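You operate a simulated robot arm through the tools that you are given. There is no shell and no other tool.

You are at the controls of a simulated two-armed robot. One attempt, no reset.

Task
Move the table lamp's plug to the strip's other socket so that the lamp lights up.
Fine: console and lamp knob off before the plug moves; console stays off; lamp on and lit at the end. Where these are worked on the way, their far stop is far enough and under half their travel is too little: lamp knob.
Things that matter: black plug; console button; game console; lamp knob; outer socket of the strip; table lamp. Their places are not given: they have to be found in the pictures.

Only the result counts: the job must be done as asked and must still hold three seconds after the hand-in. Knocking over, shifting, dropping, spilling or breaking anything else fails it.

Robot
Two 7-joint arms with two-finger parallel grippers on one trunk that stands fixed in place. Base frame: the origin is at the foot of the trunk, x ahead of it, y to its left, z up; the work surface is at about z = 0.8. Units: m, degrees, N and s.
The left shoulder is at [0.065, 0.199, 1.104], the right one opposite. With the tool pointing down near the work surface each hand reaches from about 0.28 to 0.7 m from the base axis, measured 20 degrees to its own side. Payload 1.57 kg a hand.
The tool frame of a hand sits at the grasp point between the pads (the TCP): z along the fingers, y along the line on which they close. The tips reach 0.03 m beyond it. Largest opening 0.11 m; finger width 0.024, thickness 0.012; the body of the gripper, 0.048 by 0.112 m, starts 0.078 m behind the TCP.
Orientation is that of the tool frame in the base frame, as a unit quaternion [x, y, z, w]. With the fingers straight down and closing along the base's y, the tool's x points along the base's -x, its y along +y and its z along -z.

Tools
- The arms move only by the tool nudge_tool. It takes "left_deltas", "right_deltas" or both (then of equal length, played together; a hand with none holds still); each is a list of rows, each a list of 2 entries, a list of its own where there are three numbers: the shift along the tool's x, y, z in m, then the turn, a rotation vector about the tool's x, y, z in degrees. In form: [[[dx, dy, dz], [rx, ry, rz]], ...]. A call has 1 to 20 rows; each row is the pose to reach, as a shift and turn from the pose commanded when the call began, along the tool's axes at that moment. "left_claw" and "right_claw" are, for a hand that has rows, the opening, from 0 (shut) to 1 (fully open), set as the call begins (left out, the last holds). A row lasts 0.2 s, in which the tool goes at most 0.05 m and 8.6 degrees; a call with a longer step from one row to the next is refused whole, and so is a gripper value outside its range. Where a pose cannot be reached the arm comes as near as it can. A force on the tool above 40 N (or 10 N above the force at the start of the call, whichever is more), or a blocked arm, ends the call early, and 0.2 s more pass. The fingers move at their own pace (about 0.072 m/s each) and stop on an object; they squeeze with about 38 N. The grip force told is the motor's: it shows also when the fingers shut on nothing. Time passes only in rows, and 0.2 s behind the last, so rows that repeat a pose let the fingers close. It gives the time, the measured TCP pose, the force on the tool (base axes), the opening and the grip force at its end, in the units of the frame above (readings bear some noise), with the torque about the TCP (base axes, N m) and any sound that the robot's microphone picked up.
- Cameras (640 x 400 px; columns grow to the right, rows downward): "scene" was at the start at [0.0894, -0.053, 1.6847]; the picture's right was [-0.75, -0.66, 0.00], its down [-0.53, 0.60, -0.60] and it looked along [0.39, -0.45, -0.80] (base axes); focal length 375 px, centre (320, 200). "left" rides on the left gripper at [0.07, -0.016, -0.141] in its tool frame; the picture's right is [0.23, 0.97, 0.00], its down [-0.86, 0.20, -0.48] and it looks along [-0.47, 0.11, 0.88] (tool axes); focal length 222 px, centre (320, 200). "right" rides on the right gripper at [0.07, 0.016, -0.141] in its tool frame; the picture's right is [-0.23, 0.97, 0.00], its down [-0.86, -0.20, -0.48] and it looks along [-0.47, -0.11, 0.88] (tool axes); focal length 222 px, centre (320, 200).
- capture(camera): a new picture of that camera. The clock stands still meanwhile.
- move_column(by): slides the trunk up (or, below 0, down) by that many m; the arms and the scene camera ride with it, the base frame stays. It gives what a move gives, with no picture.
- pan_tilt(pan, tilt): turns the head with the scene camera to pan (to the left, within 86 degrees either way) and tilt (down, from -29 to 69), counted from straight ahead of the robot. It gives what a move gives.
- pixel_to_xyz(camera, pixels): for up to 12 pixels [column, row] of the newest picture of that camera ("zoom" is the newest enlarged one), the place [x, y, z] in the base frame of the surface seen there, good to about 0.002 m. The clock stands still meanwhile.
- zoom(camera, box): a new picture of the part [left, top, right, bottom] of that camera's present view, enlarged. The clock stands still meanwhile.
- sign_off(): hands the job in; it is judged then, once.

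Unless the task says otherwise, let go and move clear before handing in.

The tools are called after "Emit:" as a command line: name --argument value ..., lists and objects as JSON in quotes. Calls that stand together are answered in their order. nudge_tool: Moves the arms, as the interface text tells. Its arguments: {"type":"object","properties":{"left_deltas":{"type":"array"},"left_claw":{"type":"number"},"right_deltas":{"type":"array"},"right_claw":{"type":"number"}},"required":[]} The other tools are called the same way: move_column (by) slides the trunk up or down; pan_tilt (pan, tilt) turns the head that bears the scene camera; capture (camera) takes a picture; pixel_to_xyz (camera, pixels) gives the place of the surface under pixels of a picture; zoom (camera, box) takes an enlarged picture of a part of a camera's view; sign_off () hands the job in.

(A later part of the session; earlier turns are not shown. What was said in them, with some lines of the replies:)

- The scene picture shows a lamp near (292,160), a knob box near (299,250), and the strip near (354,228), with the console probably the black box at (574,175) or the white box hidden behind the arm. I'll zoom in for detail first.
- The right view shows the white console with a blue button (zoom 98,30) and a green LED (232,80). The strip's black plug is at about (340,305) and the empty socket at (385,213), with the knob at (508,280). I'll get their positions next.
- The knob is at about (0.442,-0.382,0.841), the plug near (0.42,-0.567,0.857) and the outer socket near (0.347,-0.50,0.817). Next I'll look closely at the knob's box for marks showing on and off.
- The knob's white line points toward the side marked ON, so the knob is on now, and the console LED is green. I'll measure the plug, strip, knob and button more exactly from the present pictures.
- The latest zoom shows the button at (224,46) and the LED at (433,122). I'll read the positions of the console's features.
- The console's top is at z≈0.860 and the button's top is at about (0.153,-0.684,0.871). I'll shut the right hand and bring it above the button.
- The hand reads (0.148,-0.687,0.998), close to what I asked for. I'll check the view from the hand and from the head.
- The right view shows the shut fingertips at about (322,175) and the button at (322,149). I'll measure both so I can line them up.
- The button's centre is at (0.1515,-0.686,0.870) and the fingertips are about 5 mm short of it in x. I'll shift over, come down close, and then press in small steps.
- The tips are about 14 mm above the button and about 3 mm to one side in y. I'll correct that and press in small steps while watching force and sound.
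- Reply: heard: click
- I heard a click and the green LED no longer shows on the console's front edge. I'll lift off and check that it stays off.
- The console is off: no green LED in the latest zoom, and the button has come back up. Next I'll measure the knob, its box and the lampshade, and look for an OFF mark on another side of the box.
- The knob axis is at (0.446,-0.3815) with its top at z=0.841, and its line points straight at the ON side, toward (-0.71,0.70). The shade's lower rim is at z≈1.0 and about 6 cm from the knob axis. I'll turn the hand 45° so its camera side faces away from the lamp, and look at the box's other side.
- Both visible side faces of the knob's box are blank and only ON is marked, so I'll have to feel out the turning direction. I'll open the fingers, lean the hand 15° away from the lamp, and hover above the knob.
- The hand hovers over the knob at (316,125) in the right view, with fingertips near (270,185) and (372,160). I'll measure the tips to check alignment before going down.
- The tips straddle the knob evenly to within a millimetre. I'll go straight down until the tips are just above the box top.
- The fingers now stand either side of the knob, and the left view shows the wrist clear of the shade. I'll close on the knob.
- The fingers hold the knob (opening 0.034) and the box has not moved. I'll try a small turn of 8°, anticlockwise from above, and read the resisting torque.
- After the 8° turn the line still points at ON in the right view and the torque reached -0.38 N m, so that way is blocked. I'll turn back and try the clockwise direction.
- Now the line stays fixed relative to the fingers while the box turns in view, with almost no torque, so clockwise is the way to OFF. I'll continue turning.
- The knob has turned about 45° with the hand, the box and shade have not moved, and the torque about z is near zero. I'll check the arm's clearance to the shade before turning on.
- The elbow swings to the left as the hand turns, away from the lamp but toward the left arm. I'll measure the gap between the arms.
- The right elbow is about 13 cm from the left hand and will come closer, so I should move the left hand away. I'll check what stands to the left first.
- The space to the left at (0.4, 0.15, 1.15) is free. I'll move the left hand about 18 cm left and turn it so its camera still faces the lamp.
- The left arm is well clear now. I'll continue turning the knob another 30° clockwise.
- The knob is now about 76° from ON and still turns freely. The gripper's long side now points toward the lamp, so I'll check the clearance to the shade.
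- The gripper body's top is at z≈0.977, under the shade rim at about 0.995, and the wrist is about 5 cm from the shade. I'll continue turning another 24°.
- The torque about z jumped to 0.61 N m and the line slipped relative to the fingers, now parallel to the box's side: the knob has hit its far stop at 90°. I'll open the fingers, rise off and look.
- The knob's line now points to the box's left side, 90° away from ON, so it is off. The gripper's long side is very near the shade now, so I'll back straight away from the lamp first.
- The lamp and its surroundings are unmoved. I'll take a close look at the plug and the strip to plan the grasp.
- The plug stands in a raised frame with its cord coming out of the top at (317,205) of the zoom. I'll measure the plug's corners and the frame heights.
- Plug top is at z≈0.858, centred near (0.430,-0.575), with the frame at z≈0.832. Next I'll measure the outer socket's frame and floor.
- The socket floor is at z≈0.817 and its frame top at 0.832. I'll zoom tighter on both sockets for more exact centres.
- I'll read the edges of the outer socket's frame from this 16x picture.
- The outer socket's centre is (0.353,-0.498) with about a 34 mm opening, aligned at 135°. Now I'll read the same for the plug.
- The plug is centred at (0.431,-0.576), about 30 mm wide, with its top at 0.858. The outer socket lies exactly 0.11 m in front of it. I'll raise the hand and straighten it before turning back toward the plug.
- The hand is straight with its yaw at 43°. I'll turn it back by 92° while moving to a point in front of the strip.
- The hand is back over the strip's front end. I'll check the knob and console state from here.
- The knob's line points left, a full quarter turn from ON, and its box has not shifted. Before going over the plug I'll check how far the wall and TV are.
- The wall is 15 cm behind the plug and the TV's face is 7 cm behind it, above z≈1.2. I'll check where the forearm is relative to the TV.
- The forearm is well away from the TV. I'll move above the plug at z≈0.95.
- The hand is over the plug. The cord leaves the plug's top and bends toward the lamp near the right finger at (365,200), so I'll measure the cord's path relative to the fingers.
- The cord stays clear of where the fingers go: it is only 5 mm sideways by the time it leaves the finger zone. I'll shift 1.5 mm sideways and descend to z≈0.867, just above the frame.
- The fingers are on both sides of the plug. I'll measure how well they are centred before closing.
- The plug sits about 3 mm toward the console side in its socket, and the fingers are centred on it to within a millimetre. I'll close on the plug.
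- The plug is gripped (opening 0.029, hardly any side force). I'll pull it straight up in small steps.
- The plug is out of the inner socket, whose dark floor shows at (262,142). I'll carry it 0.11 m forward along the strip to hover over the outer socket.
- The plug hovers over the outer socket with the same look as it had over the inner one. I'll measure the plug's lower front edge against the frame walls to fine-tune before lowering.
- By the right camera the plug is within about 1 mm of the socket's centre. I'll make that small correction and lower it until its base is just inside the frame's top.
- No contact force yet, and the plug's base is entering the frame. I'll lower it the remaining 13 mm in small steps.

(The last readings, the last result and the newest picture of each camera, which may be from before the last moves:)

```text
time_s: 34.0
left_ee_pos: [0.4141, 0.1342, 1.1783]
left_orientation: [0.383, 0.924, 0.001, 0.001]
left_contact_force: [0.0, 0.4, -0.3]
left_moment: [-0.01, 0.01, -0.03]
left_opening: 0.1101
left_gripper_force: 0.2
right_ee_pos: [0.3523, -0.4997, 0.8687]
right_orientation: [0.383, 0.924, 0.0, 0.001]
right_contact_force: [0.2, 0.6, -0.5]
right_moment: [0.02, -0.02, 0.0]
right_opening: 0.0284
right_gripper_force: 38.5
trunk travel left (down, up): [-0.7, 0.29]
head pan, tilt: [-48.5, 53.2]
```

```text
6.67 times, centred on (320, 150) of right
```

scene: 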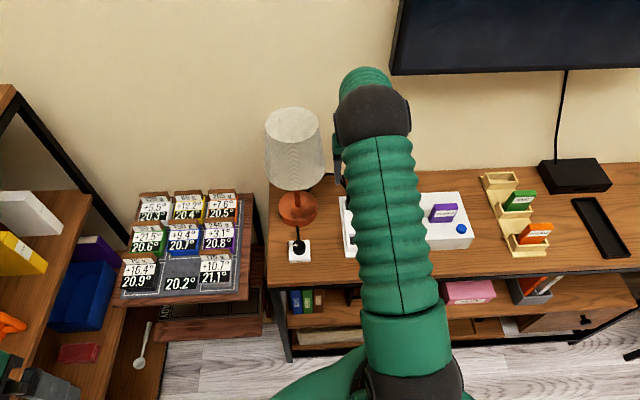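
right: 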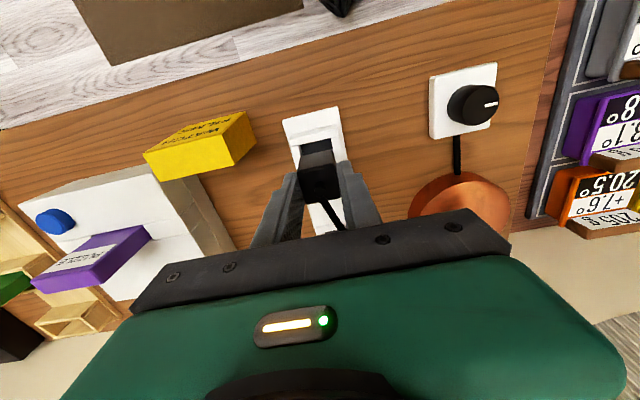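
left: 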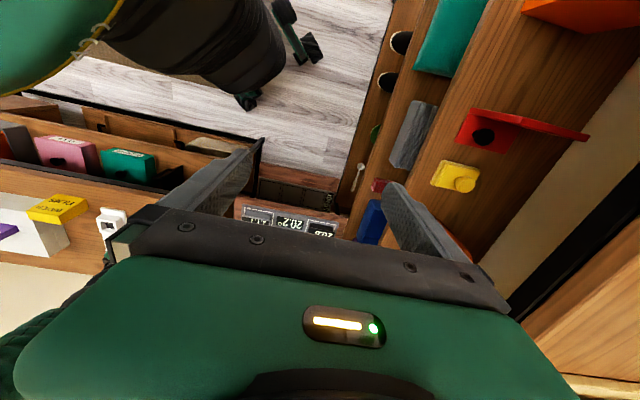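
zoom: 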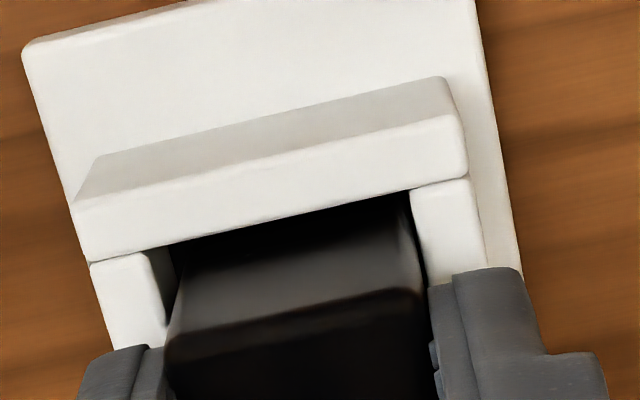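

The plug is deep in the socket with no floor contact felt yet. I'll press down gently another few millimetres.

Emit:
nudge_tool --right_deltas '[[[0, 0, 0.001], [0, 0, 0]], [[0, 0, 0.002], [0, 0, 0]], [[0, 0, 0.003], [0, 0, 0]]]'

Emit:
zoom --camera "right" --box '[280, 120, 360, 180]'

```text
time_s: 34.8
left_ee_pos: [0.4143, 0.135, 1.1791]
left_orientation: [0.382, 0.924, 0.0, 0.003]
left_contact_force: [-0.1, -0.3, -0.5]
left_moment: [-0.04, -0.02, -0.01]
left_opening: 0.1097
left_gripper_force: 0.1
right_ee_pos: [0.3533, -0.499, 0.8687]
right_orientation: [0.384, 0.923, -0.002, 0.004]
right_contact_force: [1.4, -4.7, 26.9]
right_moment: [-0.21, 0.07, 0.02]
right_opening: 0.0287
right_gripper_force: 38.0
trunk travel left (down, up): [-0.7, 0.29]
head pan, tilt: [-48.5, 53.2]
```

```text
6.67 times, centred on (320, 150) of right
```

zoom: 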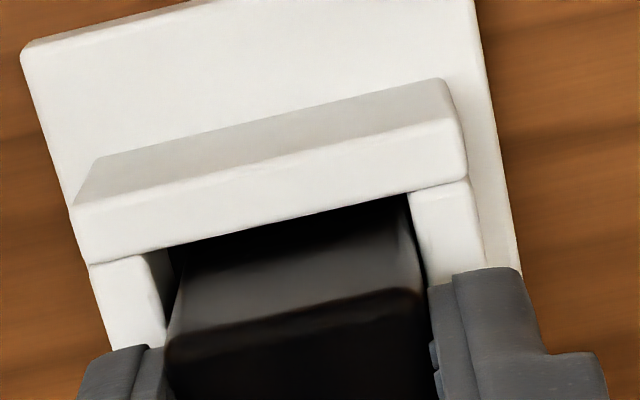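

The vertical force rose to 27 N at the same height as the original seat, so the plug is seated on the socket floor. I'll ease the pressure, then release it.

Emit:
nudge_tool --right_deltas '[[[0, 0, -0.0015], [0, 0, 0]], [[0, 0, -0.002], [0, 0, 0]]]'

Emit:
nudge_tool --right_deltas '[[[0, 0, 0], [0, 0, 0]], [[0, 0, 0], [0, 0, 0]], [[0, 0, 0], [0, 0, 0]]]' --right_claw 0.6

Emit:
zoom --camera "right" --box '[240, 90, 440, 230]'

```text
time_s: 35.4
left_ee_pos: [0.415, 0.1339, 1.1786]
left_orientation: [0.383, 0.924, 0.0, 0.001]
left_contact_force: [-0.2, -0.9, -0.3]
left_moment: [0.0, 0.01, 0.03]
left_opening: 0.1101
left_gripper_force: 0.0
right_ee_pos: [0.3529, -0.4985, 0.8685]
right_orientation: [0.383, 0.924, -0.001, 0.001]
right_contact_force: [2.1, -4.8, 19.1]
right_moment: [-0.25, -0.14, 0.0]
right_opening: 0.029
right_gripper_force: 37.6
trunk travel left (down, up): [-0.7, 0.29]
head pan, tilt: [-48.5, 53.2]
```

```text
time_s: 36.2
left_ee_pos: [0.4157, 0.1332, 1.1783]
left_orientation: [0.381, 0.925, 0.001, 0.001]
left_contact_force: [-0.8, -0.3, 0.3]
left_moment: [-0.01, -0.04, -0.02]
left_opening: 0.11
left_gripper_force: 0.0
right_ee_pos: [0.3515, -0.4996, 0.8676]
right_orientation: [0.383, 0.924, -0.001, 0.001]
right_contact_force: [0.0, 0.8, -1.1]
right_moment: [0.02, -0.03, -0.01]
right_opening: 0.066
right_gripper_force: 0.1
trunk travel left (down, up): [-0.7, 0.29]
head pan, tilt: [-48.5, 53.2]
```

```text
2.86 times, centred on (340, 160) of right
```

zoom: 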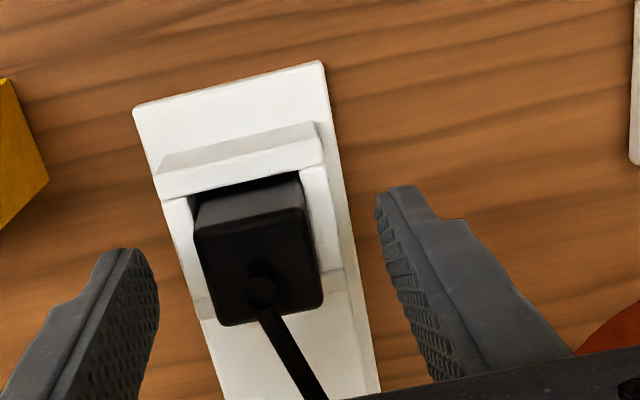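

The plug is released and stands in the outer socket. I'll rise straight up and look.

Emit:
nudge_tool --right_deltas '[[[0, 0, -0.01], [0, 0, 0]], [[0, 0, -0.03], [0, 0, 0]], [[0, 0, -0.06], [0, 0, 0]], [[0, 0, -0.1], [0, 0, 0]], [[0, 0, -0.14], [0, 0, 0]], [[0, 0, -0.18], [0, 0, 0]]]'

Emit:
capture --camera "right"

Emit:
zoom --camera "right" --box '[240, 90, 400, 220]'

Emit:
pixel_to_xyz --camera "right" --pixels '[[322, 130], [328, 136], [325, 143]]'

```text
time_s: 37.6
left_ee_pos: [0.4136, 0.1346, 1.1798]
left_orientation: [0.382, 0.924, 0.0, 0.001]
left_contact_force: [-1.1, -0.3, 0.0]
left_moment: [-0.06, -0.02, 0.04]
left_opening: 0.11
left_gripper_force: 0.0
right_ee_pos: [0.351, -0.4974, 1.0498]
right_orientation: [0.383, 0.924, -0.001, 0.001]
right_contact_force: [1.1, -0.3, 0.8]
right_moment: [-0.02, 0.0, 0.02]
right_opening: 0.0658
right_gripper_force: 0.0
trunk travel left (down, up): [-0.7, 0.29]
head pan, tilt: [-48.5, 53.2]
```

```text
taken
```

right: 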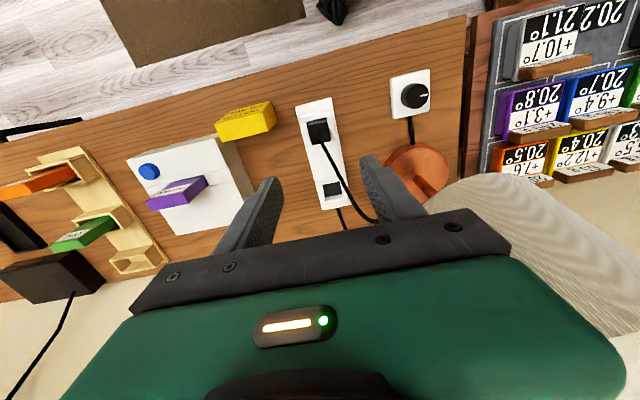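

```text
3.08 times, centred on (320, 155) of right
```

zoom: 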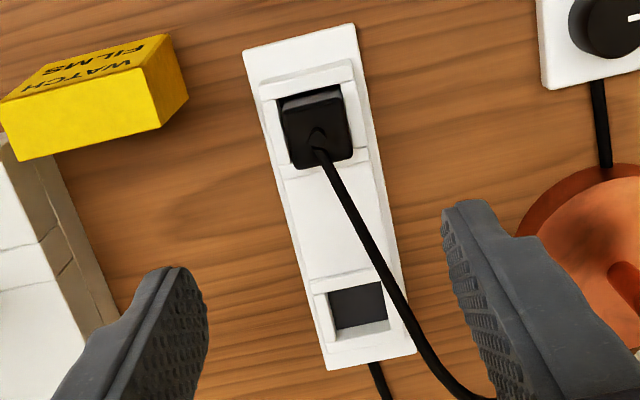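

```text
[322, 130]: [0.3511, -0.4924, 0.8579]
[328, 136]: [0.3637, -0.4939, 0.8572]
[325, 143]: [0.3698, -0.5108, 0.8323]
```

The plug is fully seated in the outer socket: its top is at 0.858, the same as before. Now I'll go back to the knob with the hand turned 50°, staying in front of the lamp.

Emit:
nudge_tool --right_deltas '[[[0.0125, 0.0214, 0], [0, 0, 7.15]], [[0.025, 0.0427, 0], [0, 0, 14.3]], [[0.0375, 0.0641, 0], [0, 0, 21.4]], [[0.05, 0.0855, 0], [0, 0, 28.6]], [[0.0624, 0.1069, 0], [0, 0, 35.7]], [[0.0749, 0.1282, 0], [0, 0, 42.9]], [[0.0874, 0.1496, 0], [0, 0, 50]], [[0.0874, 0.1496, 0], [0, 0, 50]]]'

Emit:
zoom --camera "scene" --box '[250, 90, 410, 290]'

```text
time_s: 39.4
left_ee_pos: [0.4144, 0.1338, 1.1782]
left_orientation: [0.382, 0.924, 0.0, 0.001]
left_contact_force: [0.6, -0.4, 0.0]
left_moment: [0.01, -0.01, 0.02]
left_opening: 0.11
left_gripper_force: 0.1
right_ee_pos: [0.397, -0.3314, 1.0471]
right_orientation: [0.738, 0.674, 0.0, 0.001]
right_contact_force: [0.6, 0.5, -0.6]
right_moment: [-0.02, 0.0, 0.03]
right_opening: 0.0661
right_gripper_force: 0.1
trunk travel left (down, up): [-0.7, 0.29]
head pan, tilt: [-48.5, 53.2]
```

```text
2.00 times, centred on (330, 190) of scene
```

zoom: 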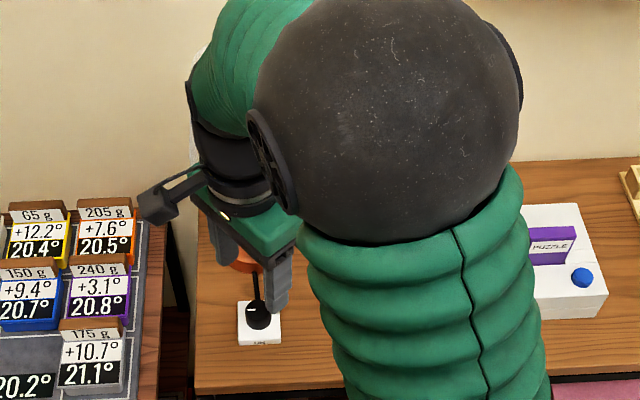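

The elbow is held differently now, with the forearm near the lamp in the picture. I'll measure the forearm's place relative to the shade before approaching.

Emit:
capture --camera "scene"

Emit:
pixel_to_xyz --camera "scene" --pixels '[[285, 120], [275, 165], [290, 100], [270, 130], [268, 150], [300, 90], [310, 165], [300, 200], [245, 190], [360, 140], [265, 180], [285, 170]]'

Emit:
capture --camera "right"

```text
taken
```

scene: 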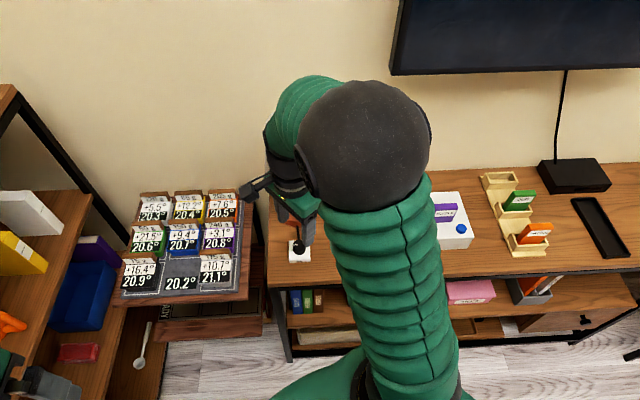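

```text
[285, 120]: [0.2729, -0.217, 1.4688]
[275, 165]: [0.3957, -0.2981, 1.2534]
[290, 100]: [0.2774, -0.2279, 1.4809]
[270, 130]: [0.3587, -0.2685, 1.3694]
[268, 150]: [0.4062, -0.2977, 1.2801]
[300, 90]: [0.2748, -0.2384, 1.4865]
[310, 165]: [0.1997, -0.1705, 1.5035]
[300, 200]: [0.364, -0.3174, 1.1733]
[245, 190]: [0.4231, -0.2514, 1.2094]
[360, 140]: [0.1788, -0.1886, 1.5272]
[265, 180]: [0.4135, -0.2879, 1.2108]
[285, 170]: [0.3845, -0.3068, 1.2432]
```

```text
taken
```

right: 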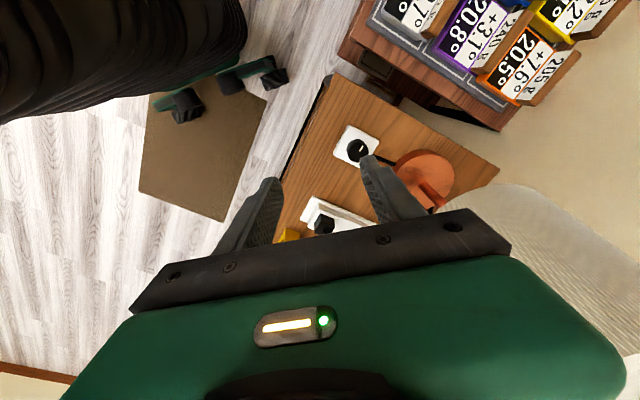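

The forearm is on the robot's side, well away from the lamp. I'll lean the hand 15°, drop to z≈0.90 in front of the knob, then slide in over it.

Emit:
nudge_tool --right_deltas '[[[0, 0, 0.03], [0, -5, 0]], [[0, 0, 0.07], [0, -10, 0]], [[0, 0, 0.11], [0, -15, 0]], [[0, 0, 0.1465], [0, -15, 0]], [[-0.014, 0.018, 0.1465], [0, -15, 0]], [[-0.028, 0.036, 0.1465], [0, -15, 0]], [[-0.0407, 0.0543, 0.1465], [0, -15, 0]], [[-0.0407, 0.0543, 0.1465], [0, -15, 0]]]'

Emit:
capture --camera "right"

Emit:
zoom --camera "right" --box '[220, 80, 420, 220]'

Emit:
zoom --camera "scene" --box '[210, 90, 370, 290]'

```text
time_s: 41.2
left_ee_pos: [0.415, 0.1329, 1.1788]
left_orientation: [0.382, 0.924, 0.0, 0.002]
left_contact_force: [0.6, 0.3, -0.1]
left_moment: [-0.01, 0.0, -0.02]
left_opening: 0.1101
left_gripper_force: 0.1
right_ee_pos: [0.4489, -0.3776, 0.8989]
right_orientation: [0.731, 0.669, -0.097, 0.088]
right_contact_force: [-0.4, -0.5, 0.3]
right_moment: [-0.01, 0.02, 0.01]
right_opening: 0.066
right_gripper_force: 0.1
trunk travel left (down, up): [-0.7, 0.29]
head pan, tilt: [-48.5, 53.2]
```

```text
taken
```

right: 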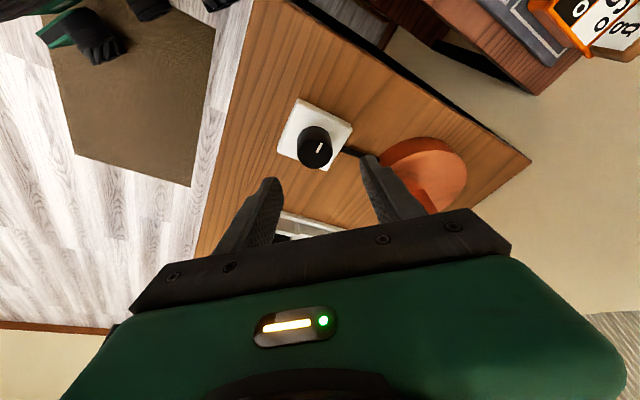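

```text
2.86 times, centred on (320, 150) of right
```

zoom: 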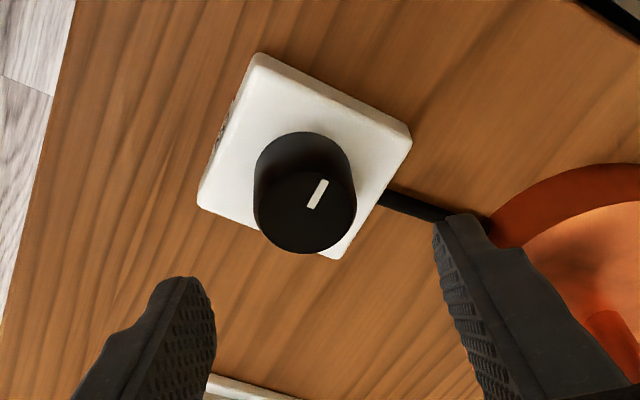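

```text
2.00 times, centred on (290, 190) of scene
```

zoom: 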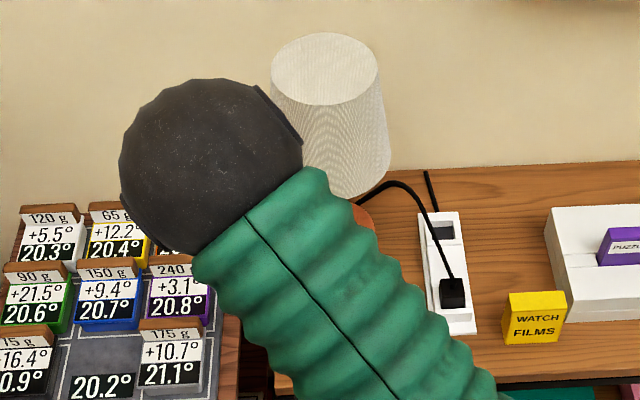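

The lamp still stands as before, and the plug sits in the outer socket at (452,290) of the scene zoom. I'll measure the finger–knob alignment at this height.

Emit:
pixel_to_xyz --camera "right" --pixels '[[271, 184], [268, 187], [363, 162], [366, 166], [314, 154], [300, 152], [331, 152], [314, 140], [314, 165], [301, 102], [350, 125], [283, 150]]'

```text
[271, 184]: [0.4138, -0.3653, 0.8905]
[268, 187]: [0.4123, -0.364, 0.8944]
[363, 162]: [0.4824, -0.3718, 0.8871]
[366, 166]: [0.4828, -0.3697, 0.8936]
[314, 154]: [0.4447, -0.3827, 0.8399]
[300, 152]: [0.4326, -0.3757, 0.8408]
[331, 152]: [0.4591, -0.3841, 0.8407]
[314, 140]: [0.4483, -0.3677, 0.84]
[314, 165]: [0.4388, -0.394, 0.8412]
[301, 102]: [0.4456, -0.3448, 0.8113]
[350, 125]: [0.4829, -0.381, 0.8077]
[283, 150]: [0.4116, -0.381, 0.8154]
```

The fingers are about 2 mm too far toward the lamp side along the closing line. I'll correct that, descend over the knob, then close.

Emit:
nudge_tool --right_deltas '[[[0.004, -0.002, 0.012], [0, 0, 0]], [[0.0085, -0.002, 0.028], [0, 0, 0]], [[0.0115, -0.002, 0.039], [0, 0, 0]], [[0.0131, -0.002, 0.045], [0, 0, 0]], [[0.0131, -0.002, 0.045], [0, 0, 0]]]'

Emit:
zoom --camera "right" --box '[220, 80, 420, 220]'

```text
time_s: 42.4
left_ee_pos: [0.4153, 0.1327, 1.1796]
left_orientation: [0.383, 0.924, 0.001, 0.001]
left_contact_force: [-0.1, 0.8, -0.1]
left_moment: [0.0, 0.0, -0.01]
left_opening: 0.1102
left_gripper_force: 0.0
right_ee_pos: [0.4466, -0.3765, 0.8531]
right_orientation: [0.731, 0.669, -0.097, 0.09]
right_contact_force: [0.6, -0.6, 0.7]
right_moment: [0.0, 0.02, -0.02]
right_opening: 0.066
right_gripper_force: 0.2
trunk travel left (down, up): [-0.7, 0.29]
head pan, tilt: [-48.5, 53.2]
```

```text
2.86 times, centred on (320, 150) of right
```

zoom: 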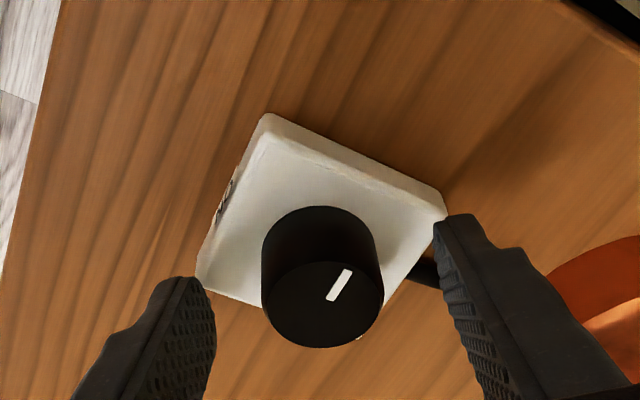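

The knob is centred between the fingers. I'll close on it.

Emit:
nudge_tool --right_deltas '[[[0, 0, 0], [0, 0, 0]], [[0, 0, 0], [0, 0, 0]], [[0, 0, 0], [0, 0, 0]]]' --right_claw 0

Emit:
zoom --camera "right" --box '[220, 80, 420, 220]'

```text
time_s: 43.2
left_ee_pos: [0.4157, 0.1341, 1.1781]
left_orientation: [0.383, 0.924, 0.0, 0.001]
left_contact_force: [-0.7, -0.2, 0.8]
left_moment: [-0.02, 0.01, 0.01]
left_opening: 0.1102
left_gripper_force: 0.0
right_ee_pos: [0.4466, -0.3755, 0.8532]
right_orientation: [0.731, 0.669, -0.096, 0.09]
right_contact_force: [3.0, -0.2, -0.3]
right_moment: [0.02, 0.02, 0.03]
right_opening: 0.0339
right_gripper_force: 41.2
trunk travel left (down, up): [-0.7, 0.29]
head pan, tilt: [-48.5, 53.2]
```

```text
2.86 times, centred on (320, 150) of right
```

zoom: 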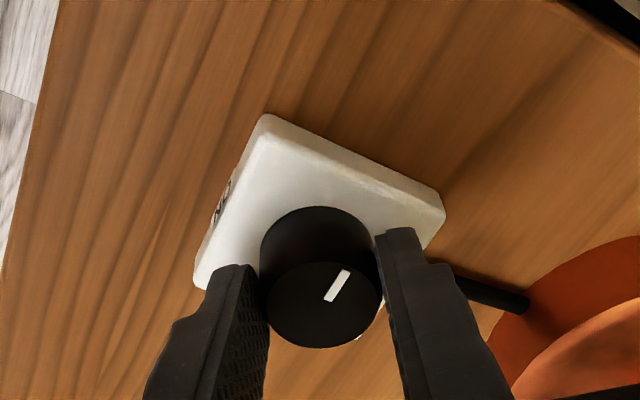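

The grip on the knob is firm with little side force. I'll turn it 30° anticlockwise toward ON.

Emit:
nudge_tool --right_deltas '[[[0, -0.0005, 0], [-1.55, 0, -5.8]], [[-0.0001, -0.0011, 0], [-3.11, 0, -11.59]], [[-0.0003, -0.0017, 0], [-4.66, 0, -17.39]], [[-0.0005, -0.0022, 0.0001], [-6.22, 0, -23.18]], [[-0.0007, -0.0027, 0.0002], [-7.77, 0, -28.98]]]'

Emit:
zoom --camera "right" --box '[220, 80, 420, 220]'

```text
time_s: 44.4
left_ee_pos: [0.4156, 0.1321, 1.1779]
left_orientation: [0.382, 0.924, 0.0, 0.001]
left_contact_force: [0.3, 0.1, -0.8]
left_moment: [0.01, 0.01, 0.01]
left_opening: 0.11
left_gripper_force: 0.1
right_ee_pos: [0.4435, -0.3759, 0.8544]
right_orientation: [0.533, 0.836, -0.07, 0.111]
right_contact_force: [5.1, -3.3, 3.0]
right_moment: [0.56, 0.12, 0.05]
right_opening: 0.0336
right_gripper_force: 41.5
trunk travel left (down, up): [-0.7, 0.29]
head pan, tilt: [-48.5, 53.2]
```

```text
2.86 times, centred on (320, 150) of right
```

zoom: 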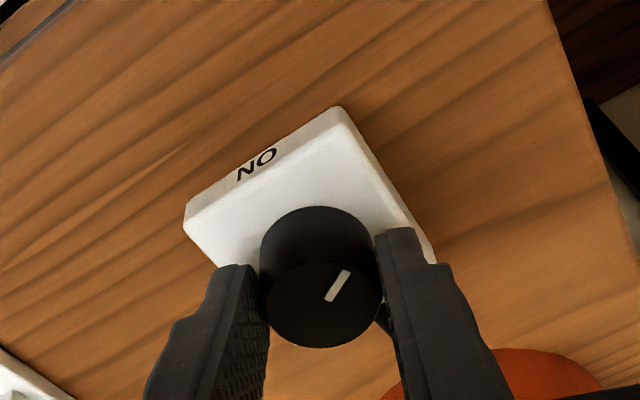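

The knob is turning with the hand and hardly resists. I'll turn another 30°.

Emit:
nudge_tool --right_deltas '[[[0, 0.0002, 0], [-1.55, 0, -5.8]], [[-0.0001, -0.0003, 0], [-3.11, 0, -11.59]], [[-0.0003, -0.0009, 0], [-4.66, 0, -17.39]], [[-0.0005, -0.0014, 0.0001], [-6.22, 0, -23.18]], [[-0.0007, -0.0019, 0.0002], [-7.77, 0, -28.98]]]'

Emit:
zoom --camera "right" --box '[220, 80, 420, 220]'

Emit:
capture --camera "scene"

```text
time_s: 45.6
left_ee_pos: [0.4157, 0.1323, 1.1792]
left_orientation: [0.383, 0.924, 0.001, 0.002]
left_contact_force: [-0.2, -0.4, -0.5]
left_moment: [0.0, 0.03, 0.01]
left_opening: 0.1102
left_gripper_force: 0.0
right_ee_pos: [0.4408, -0.3791, 0.8539]
right_orientation: [0.298, 0.946, -0.039, 0.125]
right_contact_force: [-2.7, -6.3, 2.8]
right_moment: [-0.03, 0.13, -0.08]
right_opening: 0.0336
right_gripper_force: 41.5
trunk travel left (down, up): [-0.7, 0.29]
head pan, tilt: [-48.5, 53.2]
```

```text
2.86 times, centred on (320, 150) of right
```

zoom: 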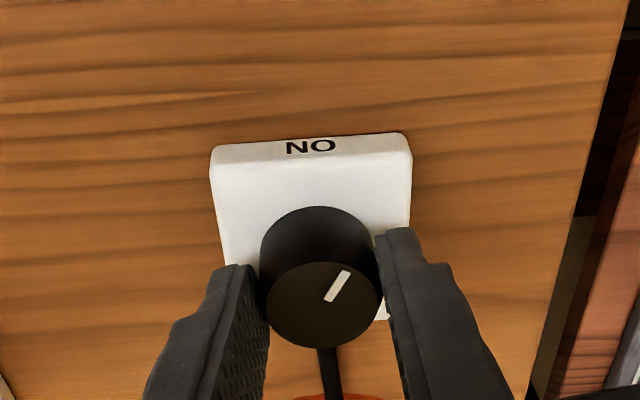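

```text
taken
```

scene: 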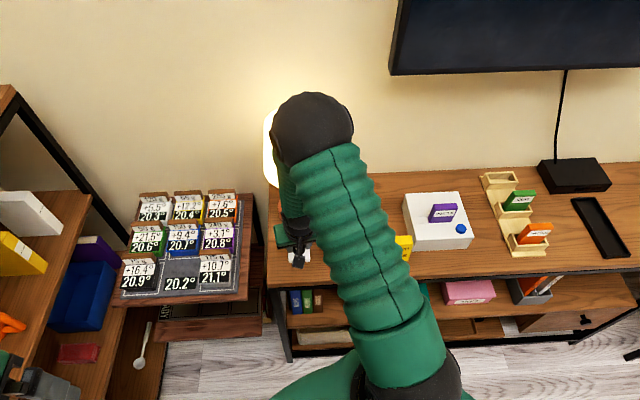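

The lamp is lit now (glow at (268,150) in the scene). I'll turn the remaining 30° or so to the ON stop.

Emit:
nudge_tool --right_deltas '[[[0, -0.001, 0], [-1.55, 0, -5.8]], [[-0.0001, -0.0016, 0], [-3.11, 0, -11.59]], [[-0.0003, -0.0022, 0], [-4.66, 0, -17.39]], [[-0.0005, -0.0027, 0.0001], [-6.22, 0, -23.18]], [[-0.0007, -0.0032, 0.0002], [-7.77, 0, -28.98]]]'

Emit:
zoom --camera "right" --box '[220, 80, 420, 220]'

```text
time_s: 46.8
left_ee_pos: [0.4151, 0.133, 1.1795]
left_orientation: [0.383, 0.924, 0.0, 0.001]
left_contact_force: [-0.7, 0.6, 0.3]
left_moment: [-0.03, 0.0, 0.01]
left_opening: 0.1099
left_gripper_force: 0.1
right_ee_pos: [0.4401, -0.381, 0.8543]
right_orientation: [0.044, 0.99, -0.006, 0.132]
right_contact_force: [-3.6, -5.1, 5.1]
right_moment: [0.37, 0.18, -0.05]
right_opening: 0.0336
right_gripper_force: 41.8
trunk travel left (down, up): [-0.7, 0.29]
head pan, tilt: [-48.5, 53.2]
```

```text
2.86 times, centred on (320, 150) of right
```

zoom: 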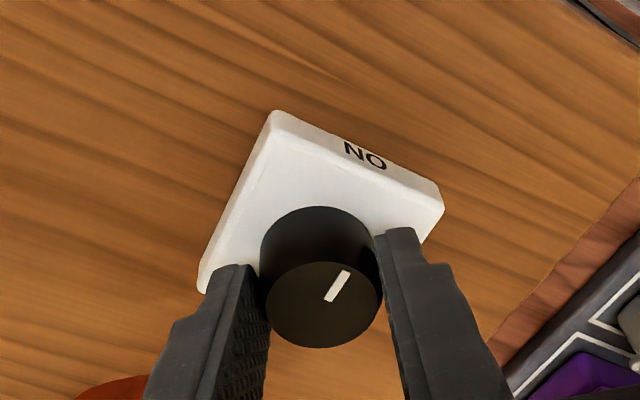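

The line is now nearly square with the ON side, with no stop torque yet. I'll add 6° more to reach the stop.

Emit:
nudge_tool --right_deltas '[[[0, -0.0002, 0], [-0.78, 0, -2.9]], [[0, -0.0005, 0], [-1.55, 0, -5.8]]]'

Emit:
zoom --camera "right" --box '[220, 80, 420, 220]'

```text
time_s: 47.4
left_ee_pos: [0.4158, 0.1328, 1.1779]
left_orientation: [0.383, 0.924, 0.001, 0.001]
left_contact_force: [-0.2, -0.3, -0.5]
left_moment: [-0.05, 0.01, 0.0]
left_opening: 0.1098
left_gripper_force: 0.1
right_ee_pos: [0.4401, -0.3818, 0.854]
right_orientation: [-0.008, 0.991, 0.001, 0.132]
right_contact_force: [-1.8, -4.6, 3.7]
right_moment: [0.05, -0.22, -0.69]
right_opening: 0.0335
right_gripper_force: 41.3
trunk travel left (down, up): [-0.7, 0.29]
head pan, tilt: [-48.5, 53.2]
```

```text
2.86 times, centred on (320, 150) of right
```

zoom: 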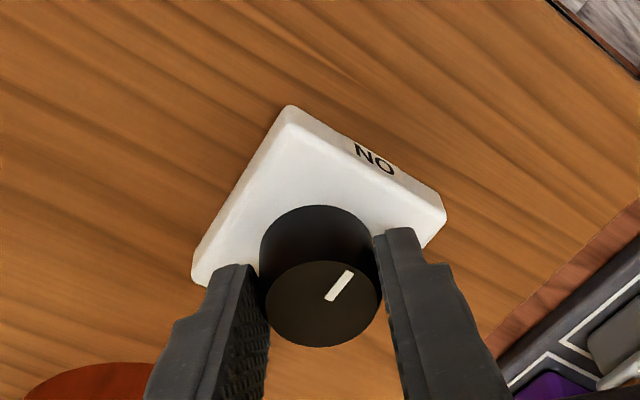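

The torque reached -0.69 N m, so the knob is at its ON stop. I'll release it and rise straight up.

Emit:
nudge_tool --right_deltas '[[[0, 0, 0], [0, 0, 0]], [[0, 0, 0], [0, 0, 0]], [[0, 0, 0], [0, 0, 0]]]' --right_claw 0.6

Emit:
nudge_tool --right_deltas '[[[-0.0026, 0, -0.0097], [0, 0, 0]], [[-0.0078, 0, -0.029], [0, 0, 0]], [[-0.0142, 0, -0.0531], [0, 0, 0]], [[-0.0142, 0, -0.0531], [0, 0, 0]]]'

Emit:
zoom --camera "right" --box '[220, 80, 420, 220]'

Emit:
capture --camera "scene"

```text
time_s: 48.2
left_ee_pos: [0.4151, 0.1323, 1.179]
left_orientation: [0.383, 0.924, 0.001, 0.001]
left_contact_force: [0.7, 0.3, 0.8]
left_moment: [-0.01, -0.01, 0.0]
left_opening: 0.1102
left_gripper_force: 0.1
right_ee_pos: [0.4396, -0.3814, 0.853]
right_orientation: [-0.009, 0.991, 0.002, 0.131]
right_contact_force: [0.2, 0.0, 0.0]
right_moment: [0.01, 0.02, 0.02]
right_opening: 0.066
right_gripper_force: 0.1
trunk travel left (down, up): [-0.7, 0.29]
head pan, tilt: [-48.5, 53.2]
```

```text
time_s: 49.2
left_ee_pos: [0.4165, 0.1335, 1.178]
left_orientation: [0.382, 0.924, 0.0, 0.001]
left_contact_force: [0.1, 0.3, 0.5]
left_moment: [-0.01, -0.01, 0.0]
left_opening: 0.11
left_gripper_force: 0.1
right_ee_pos: [0.4385, -0.381, 0.9091]
right_orientation: [-0.009, 0.991, 0.001, 0.132]
right_contact_force: [0.9, -0.5, 1.0]
right_moment: [0.01, -0.01, 0.0]
right_opening: 0.066
right_gripper_force: 0.0
trunk travel left (down, up): [-0.7, 0.29]
head pan, tilt: [-48.5, 53.2]
```

```text
2.86 times, centred on (320, 150) of right
```

zoom: 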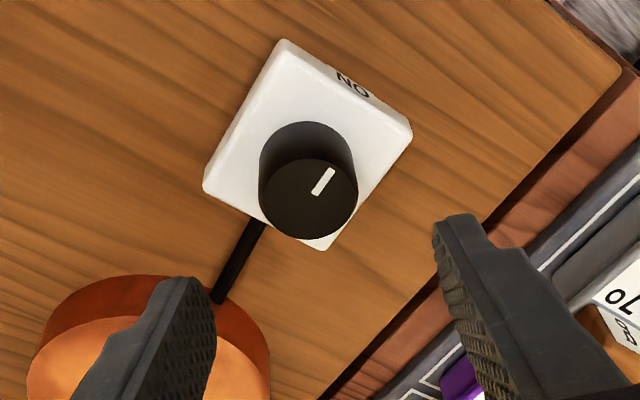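

```text
taken
```

scene: 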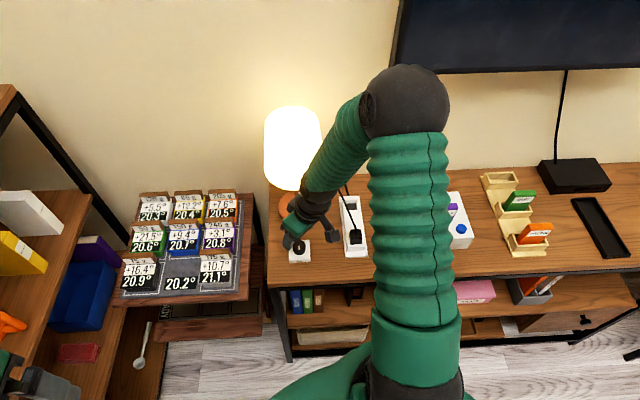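

The lamp shines, and the knob's line points to ON. The forearm crosses in front of the shade in the picture, so I'll check its distance before withdrawing.

Emit:
pixel_to_xyz --camera "scene" --pixels '[[322, 170], [330, 150], [345, 120], [315, 200], [300, 160], [292, 180], [320, 140], [310, 190], [305, 205], [400, 100]]'

```text
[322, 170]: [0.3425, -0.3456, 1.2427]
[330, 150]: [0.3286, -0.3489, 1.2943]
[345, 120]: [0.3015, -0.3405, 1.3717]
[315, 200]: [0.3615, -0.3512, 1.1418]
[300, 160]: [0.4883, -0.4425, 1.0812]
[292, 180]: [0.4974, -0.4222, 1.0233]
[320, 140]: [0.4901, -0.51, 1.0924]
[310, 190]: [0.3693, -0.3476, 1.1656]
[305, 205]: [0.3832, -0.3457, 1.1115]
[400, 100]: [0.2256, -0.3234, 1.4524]
```

The forearm is over 10 cm from the shade, and the shade has not moved. I'll withdraw the hand up and back toward the robot.

Emit:
nudge_tool --right_deltas '[[[0.013, 0.012, -0.028], [0, 0, 0]], [[0.026, 0.024, -0.057], [0, 0, 0]], [[0.039, 0.036, -0.085], [0, 0, 0]], [[0.052, 0.048, -0.114], [0, 0, 0]], [[0.0655, 0.06, -0.142], [0, 0, 0]], [[0.0655, 0.06, -0.142], [0, 0, 0]]]'

Emit:
capture --camera "scene"

Emit:
capture --camera "right"

Emit:
zoom --camera "scene" --box '[250, 90, 410, 290]'

```text
time_s: 50.6
left_ee_pos: [0.4174, 0.1344, 1.1781]
left_orientation: [0.382, 0.924, 0.0, 0.002]
left_contact_force: [-0.9, -0.2, 0.2]
left_moment: [0.01, 0.03, -0.03]
left_opening: 0.1099
left_gripper_force: 0.1
right_ee_pos: [0.3381, -0.3217, 1.0274]
right_orientation: [-0.008, 0.991, 0.0, 0.13]
right_contact_force: [0.2, -0.1, -0.6]
right_moment: [0.03, 0.03, -0.02]
right_opening: 0.0661
right_gripper_force: 0.0
trunk travel left (down, up): [-0.7, 0.29]
head pan, tilt: [-48.5, 53.2]
```

```text
taken
```

scene: 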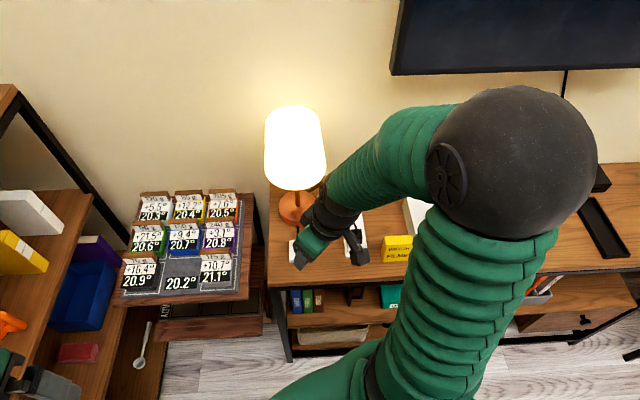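

```text
taken
```

right: 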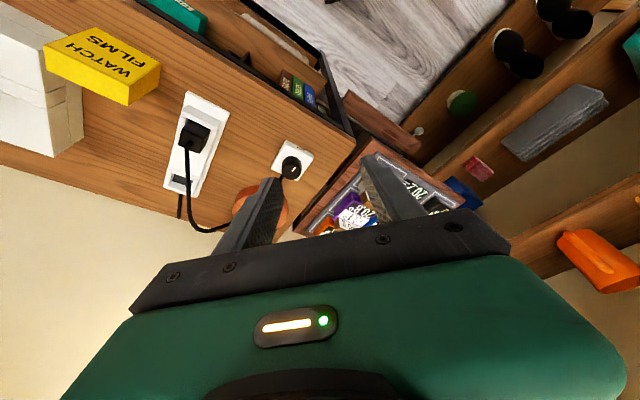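

```text
2.00 times, centred on (330, 190) of scene
```

zoom: 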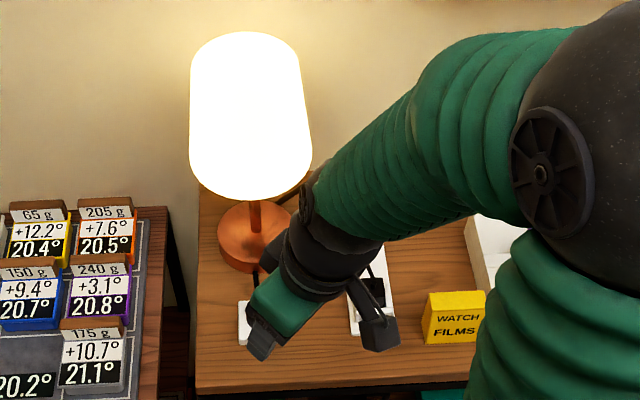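

The lamp is lit, but the elbow now hides the console. I'll straighten and raise the hand to see everything once more.

Emit:
nudge_tool --right_deltas '[[[-0.007, -0.012, -0.033], [0, 3, 0]], [[-0.014, -0.024, -0.067], [0, 6, 0]], [[-0.0206, -0.036, -0.1], [0, 9, 0]], [[-0.0274, -0.048, -0.134], [0, 12, 0]], [[-0.0343, -0.06, -0.167], [0, 15, 0]], [[-0.0343, -0.06, -0.167], [0, 15, 0]]]'

Emit:
capture --camera "scene"

Emit:
capture --camera "right"

Emit:
zoom --camera "right" --box '[60, 0, 380, 200]'

```text
time_s: 52.0
left_ee_pos: [0.4157, 0.1341, 1.1789]
left_orientation: [0.383, 0.924, 0.001, 0.0]
left_contact_force: [0.4, -0.7, 0.1]
left_moment: [0.0, -0.01, 0.02]
left_opening: 0.11
left_gripper_force: 0.1
right_ee_pos: [0.3291, -0.3828, 1.1991]
right_orientation: [-0.008, 1.0, -0.001, 0.001]
right_contact_force: [0.1, 0.3, -0.9]
right_moment: [-0.03, -0.01, -0.02]
right_opening: 0.0662
right_gripper_force: 0.0
trunk travel left (down, up): [-0.7, 0.29]
head pan, tilt: [-48.5, 53.2]
```

```text
taken
```

scene: 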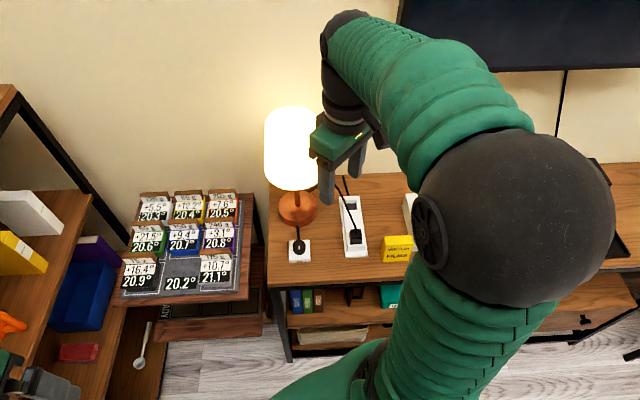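

```text
taken
```

right: 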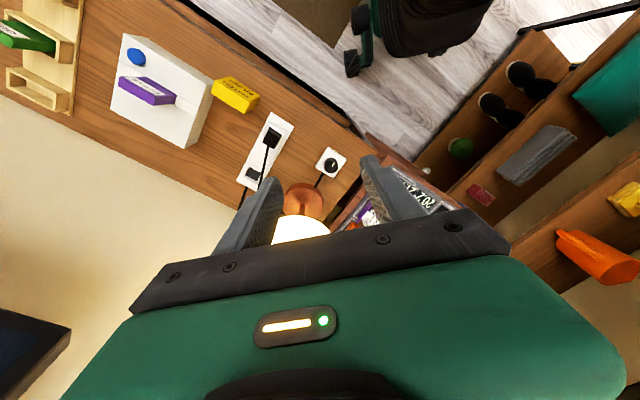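

```text
2.00 times, centred on (220, 100) of right
```

zoom: 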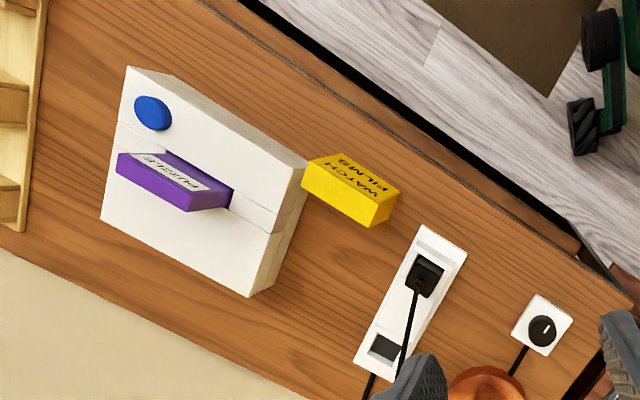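

The plug is in the outer socket, the lamp glows, and no green LED shows on the console. I'll do one last close check of the knob and the console.

Emit:
zoom --camera "scene" --box '[275, 225, 325, 275]'

Emit:
zoom --camera "right" --box '[105, 25, 265, 125]'

Emit:
zoom --camera "scene" --box '[325, 175, 385, 265]'

```text
8.00 times, centred on (300, 250) of scene
```

zoom: 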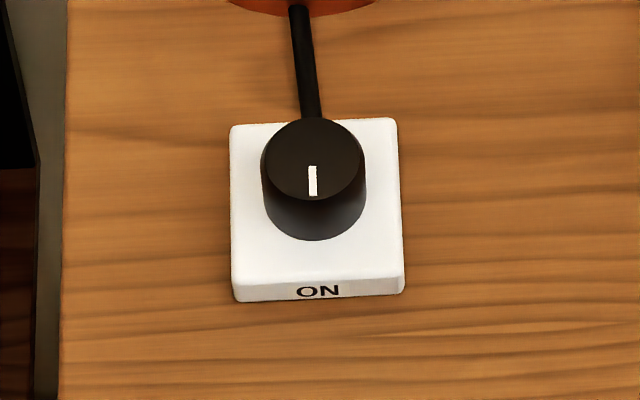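

```text
4.00 times, centred on (185, 75) of right
```

zoom: 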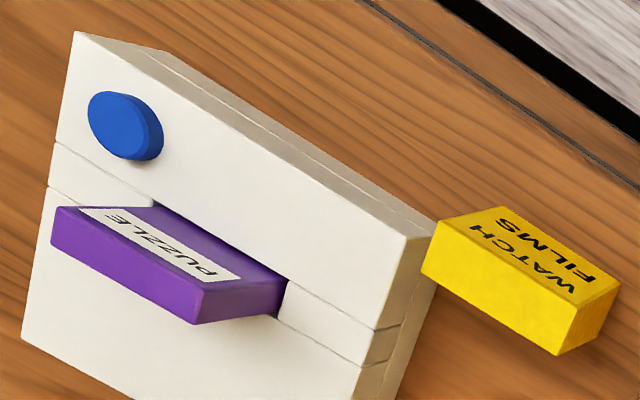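

```text
4.44 times, centred on (355, 220) of scene
```

zoom: 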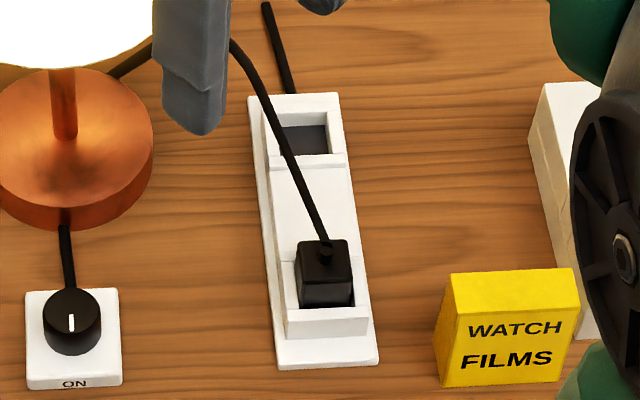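

The pictures confirm the result: the knob's line points at ON, the plug is seated in the outer socket at (322,270) of the strip zoom, and the lamp is lit. The console's LED is dark, nothing else has moved, and both hands are clear, so I'll hand in.

Emit:
sign_off

```text
The job is handed in.
```

The lamp's plug is now in the strip's outer socket and the lamp is lit. The job is handed in; no verdict has come back.

- **Before the plug moved:** I pressed the console's button once and its green LED went out. I then turned the lamp knob from ON to its far stop, a quarter turn.
- **The plug:** it sits at the same height as it did in the inner socket, so it is fully in.
- **At the end:** the knob is back at its ON stop and the console LED is still dark. Nothing else looked moved in the last pictures, and both hands are clear.
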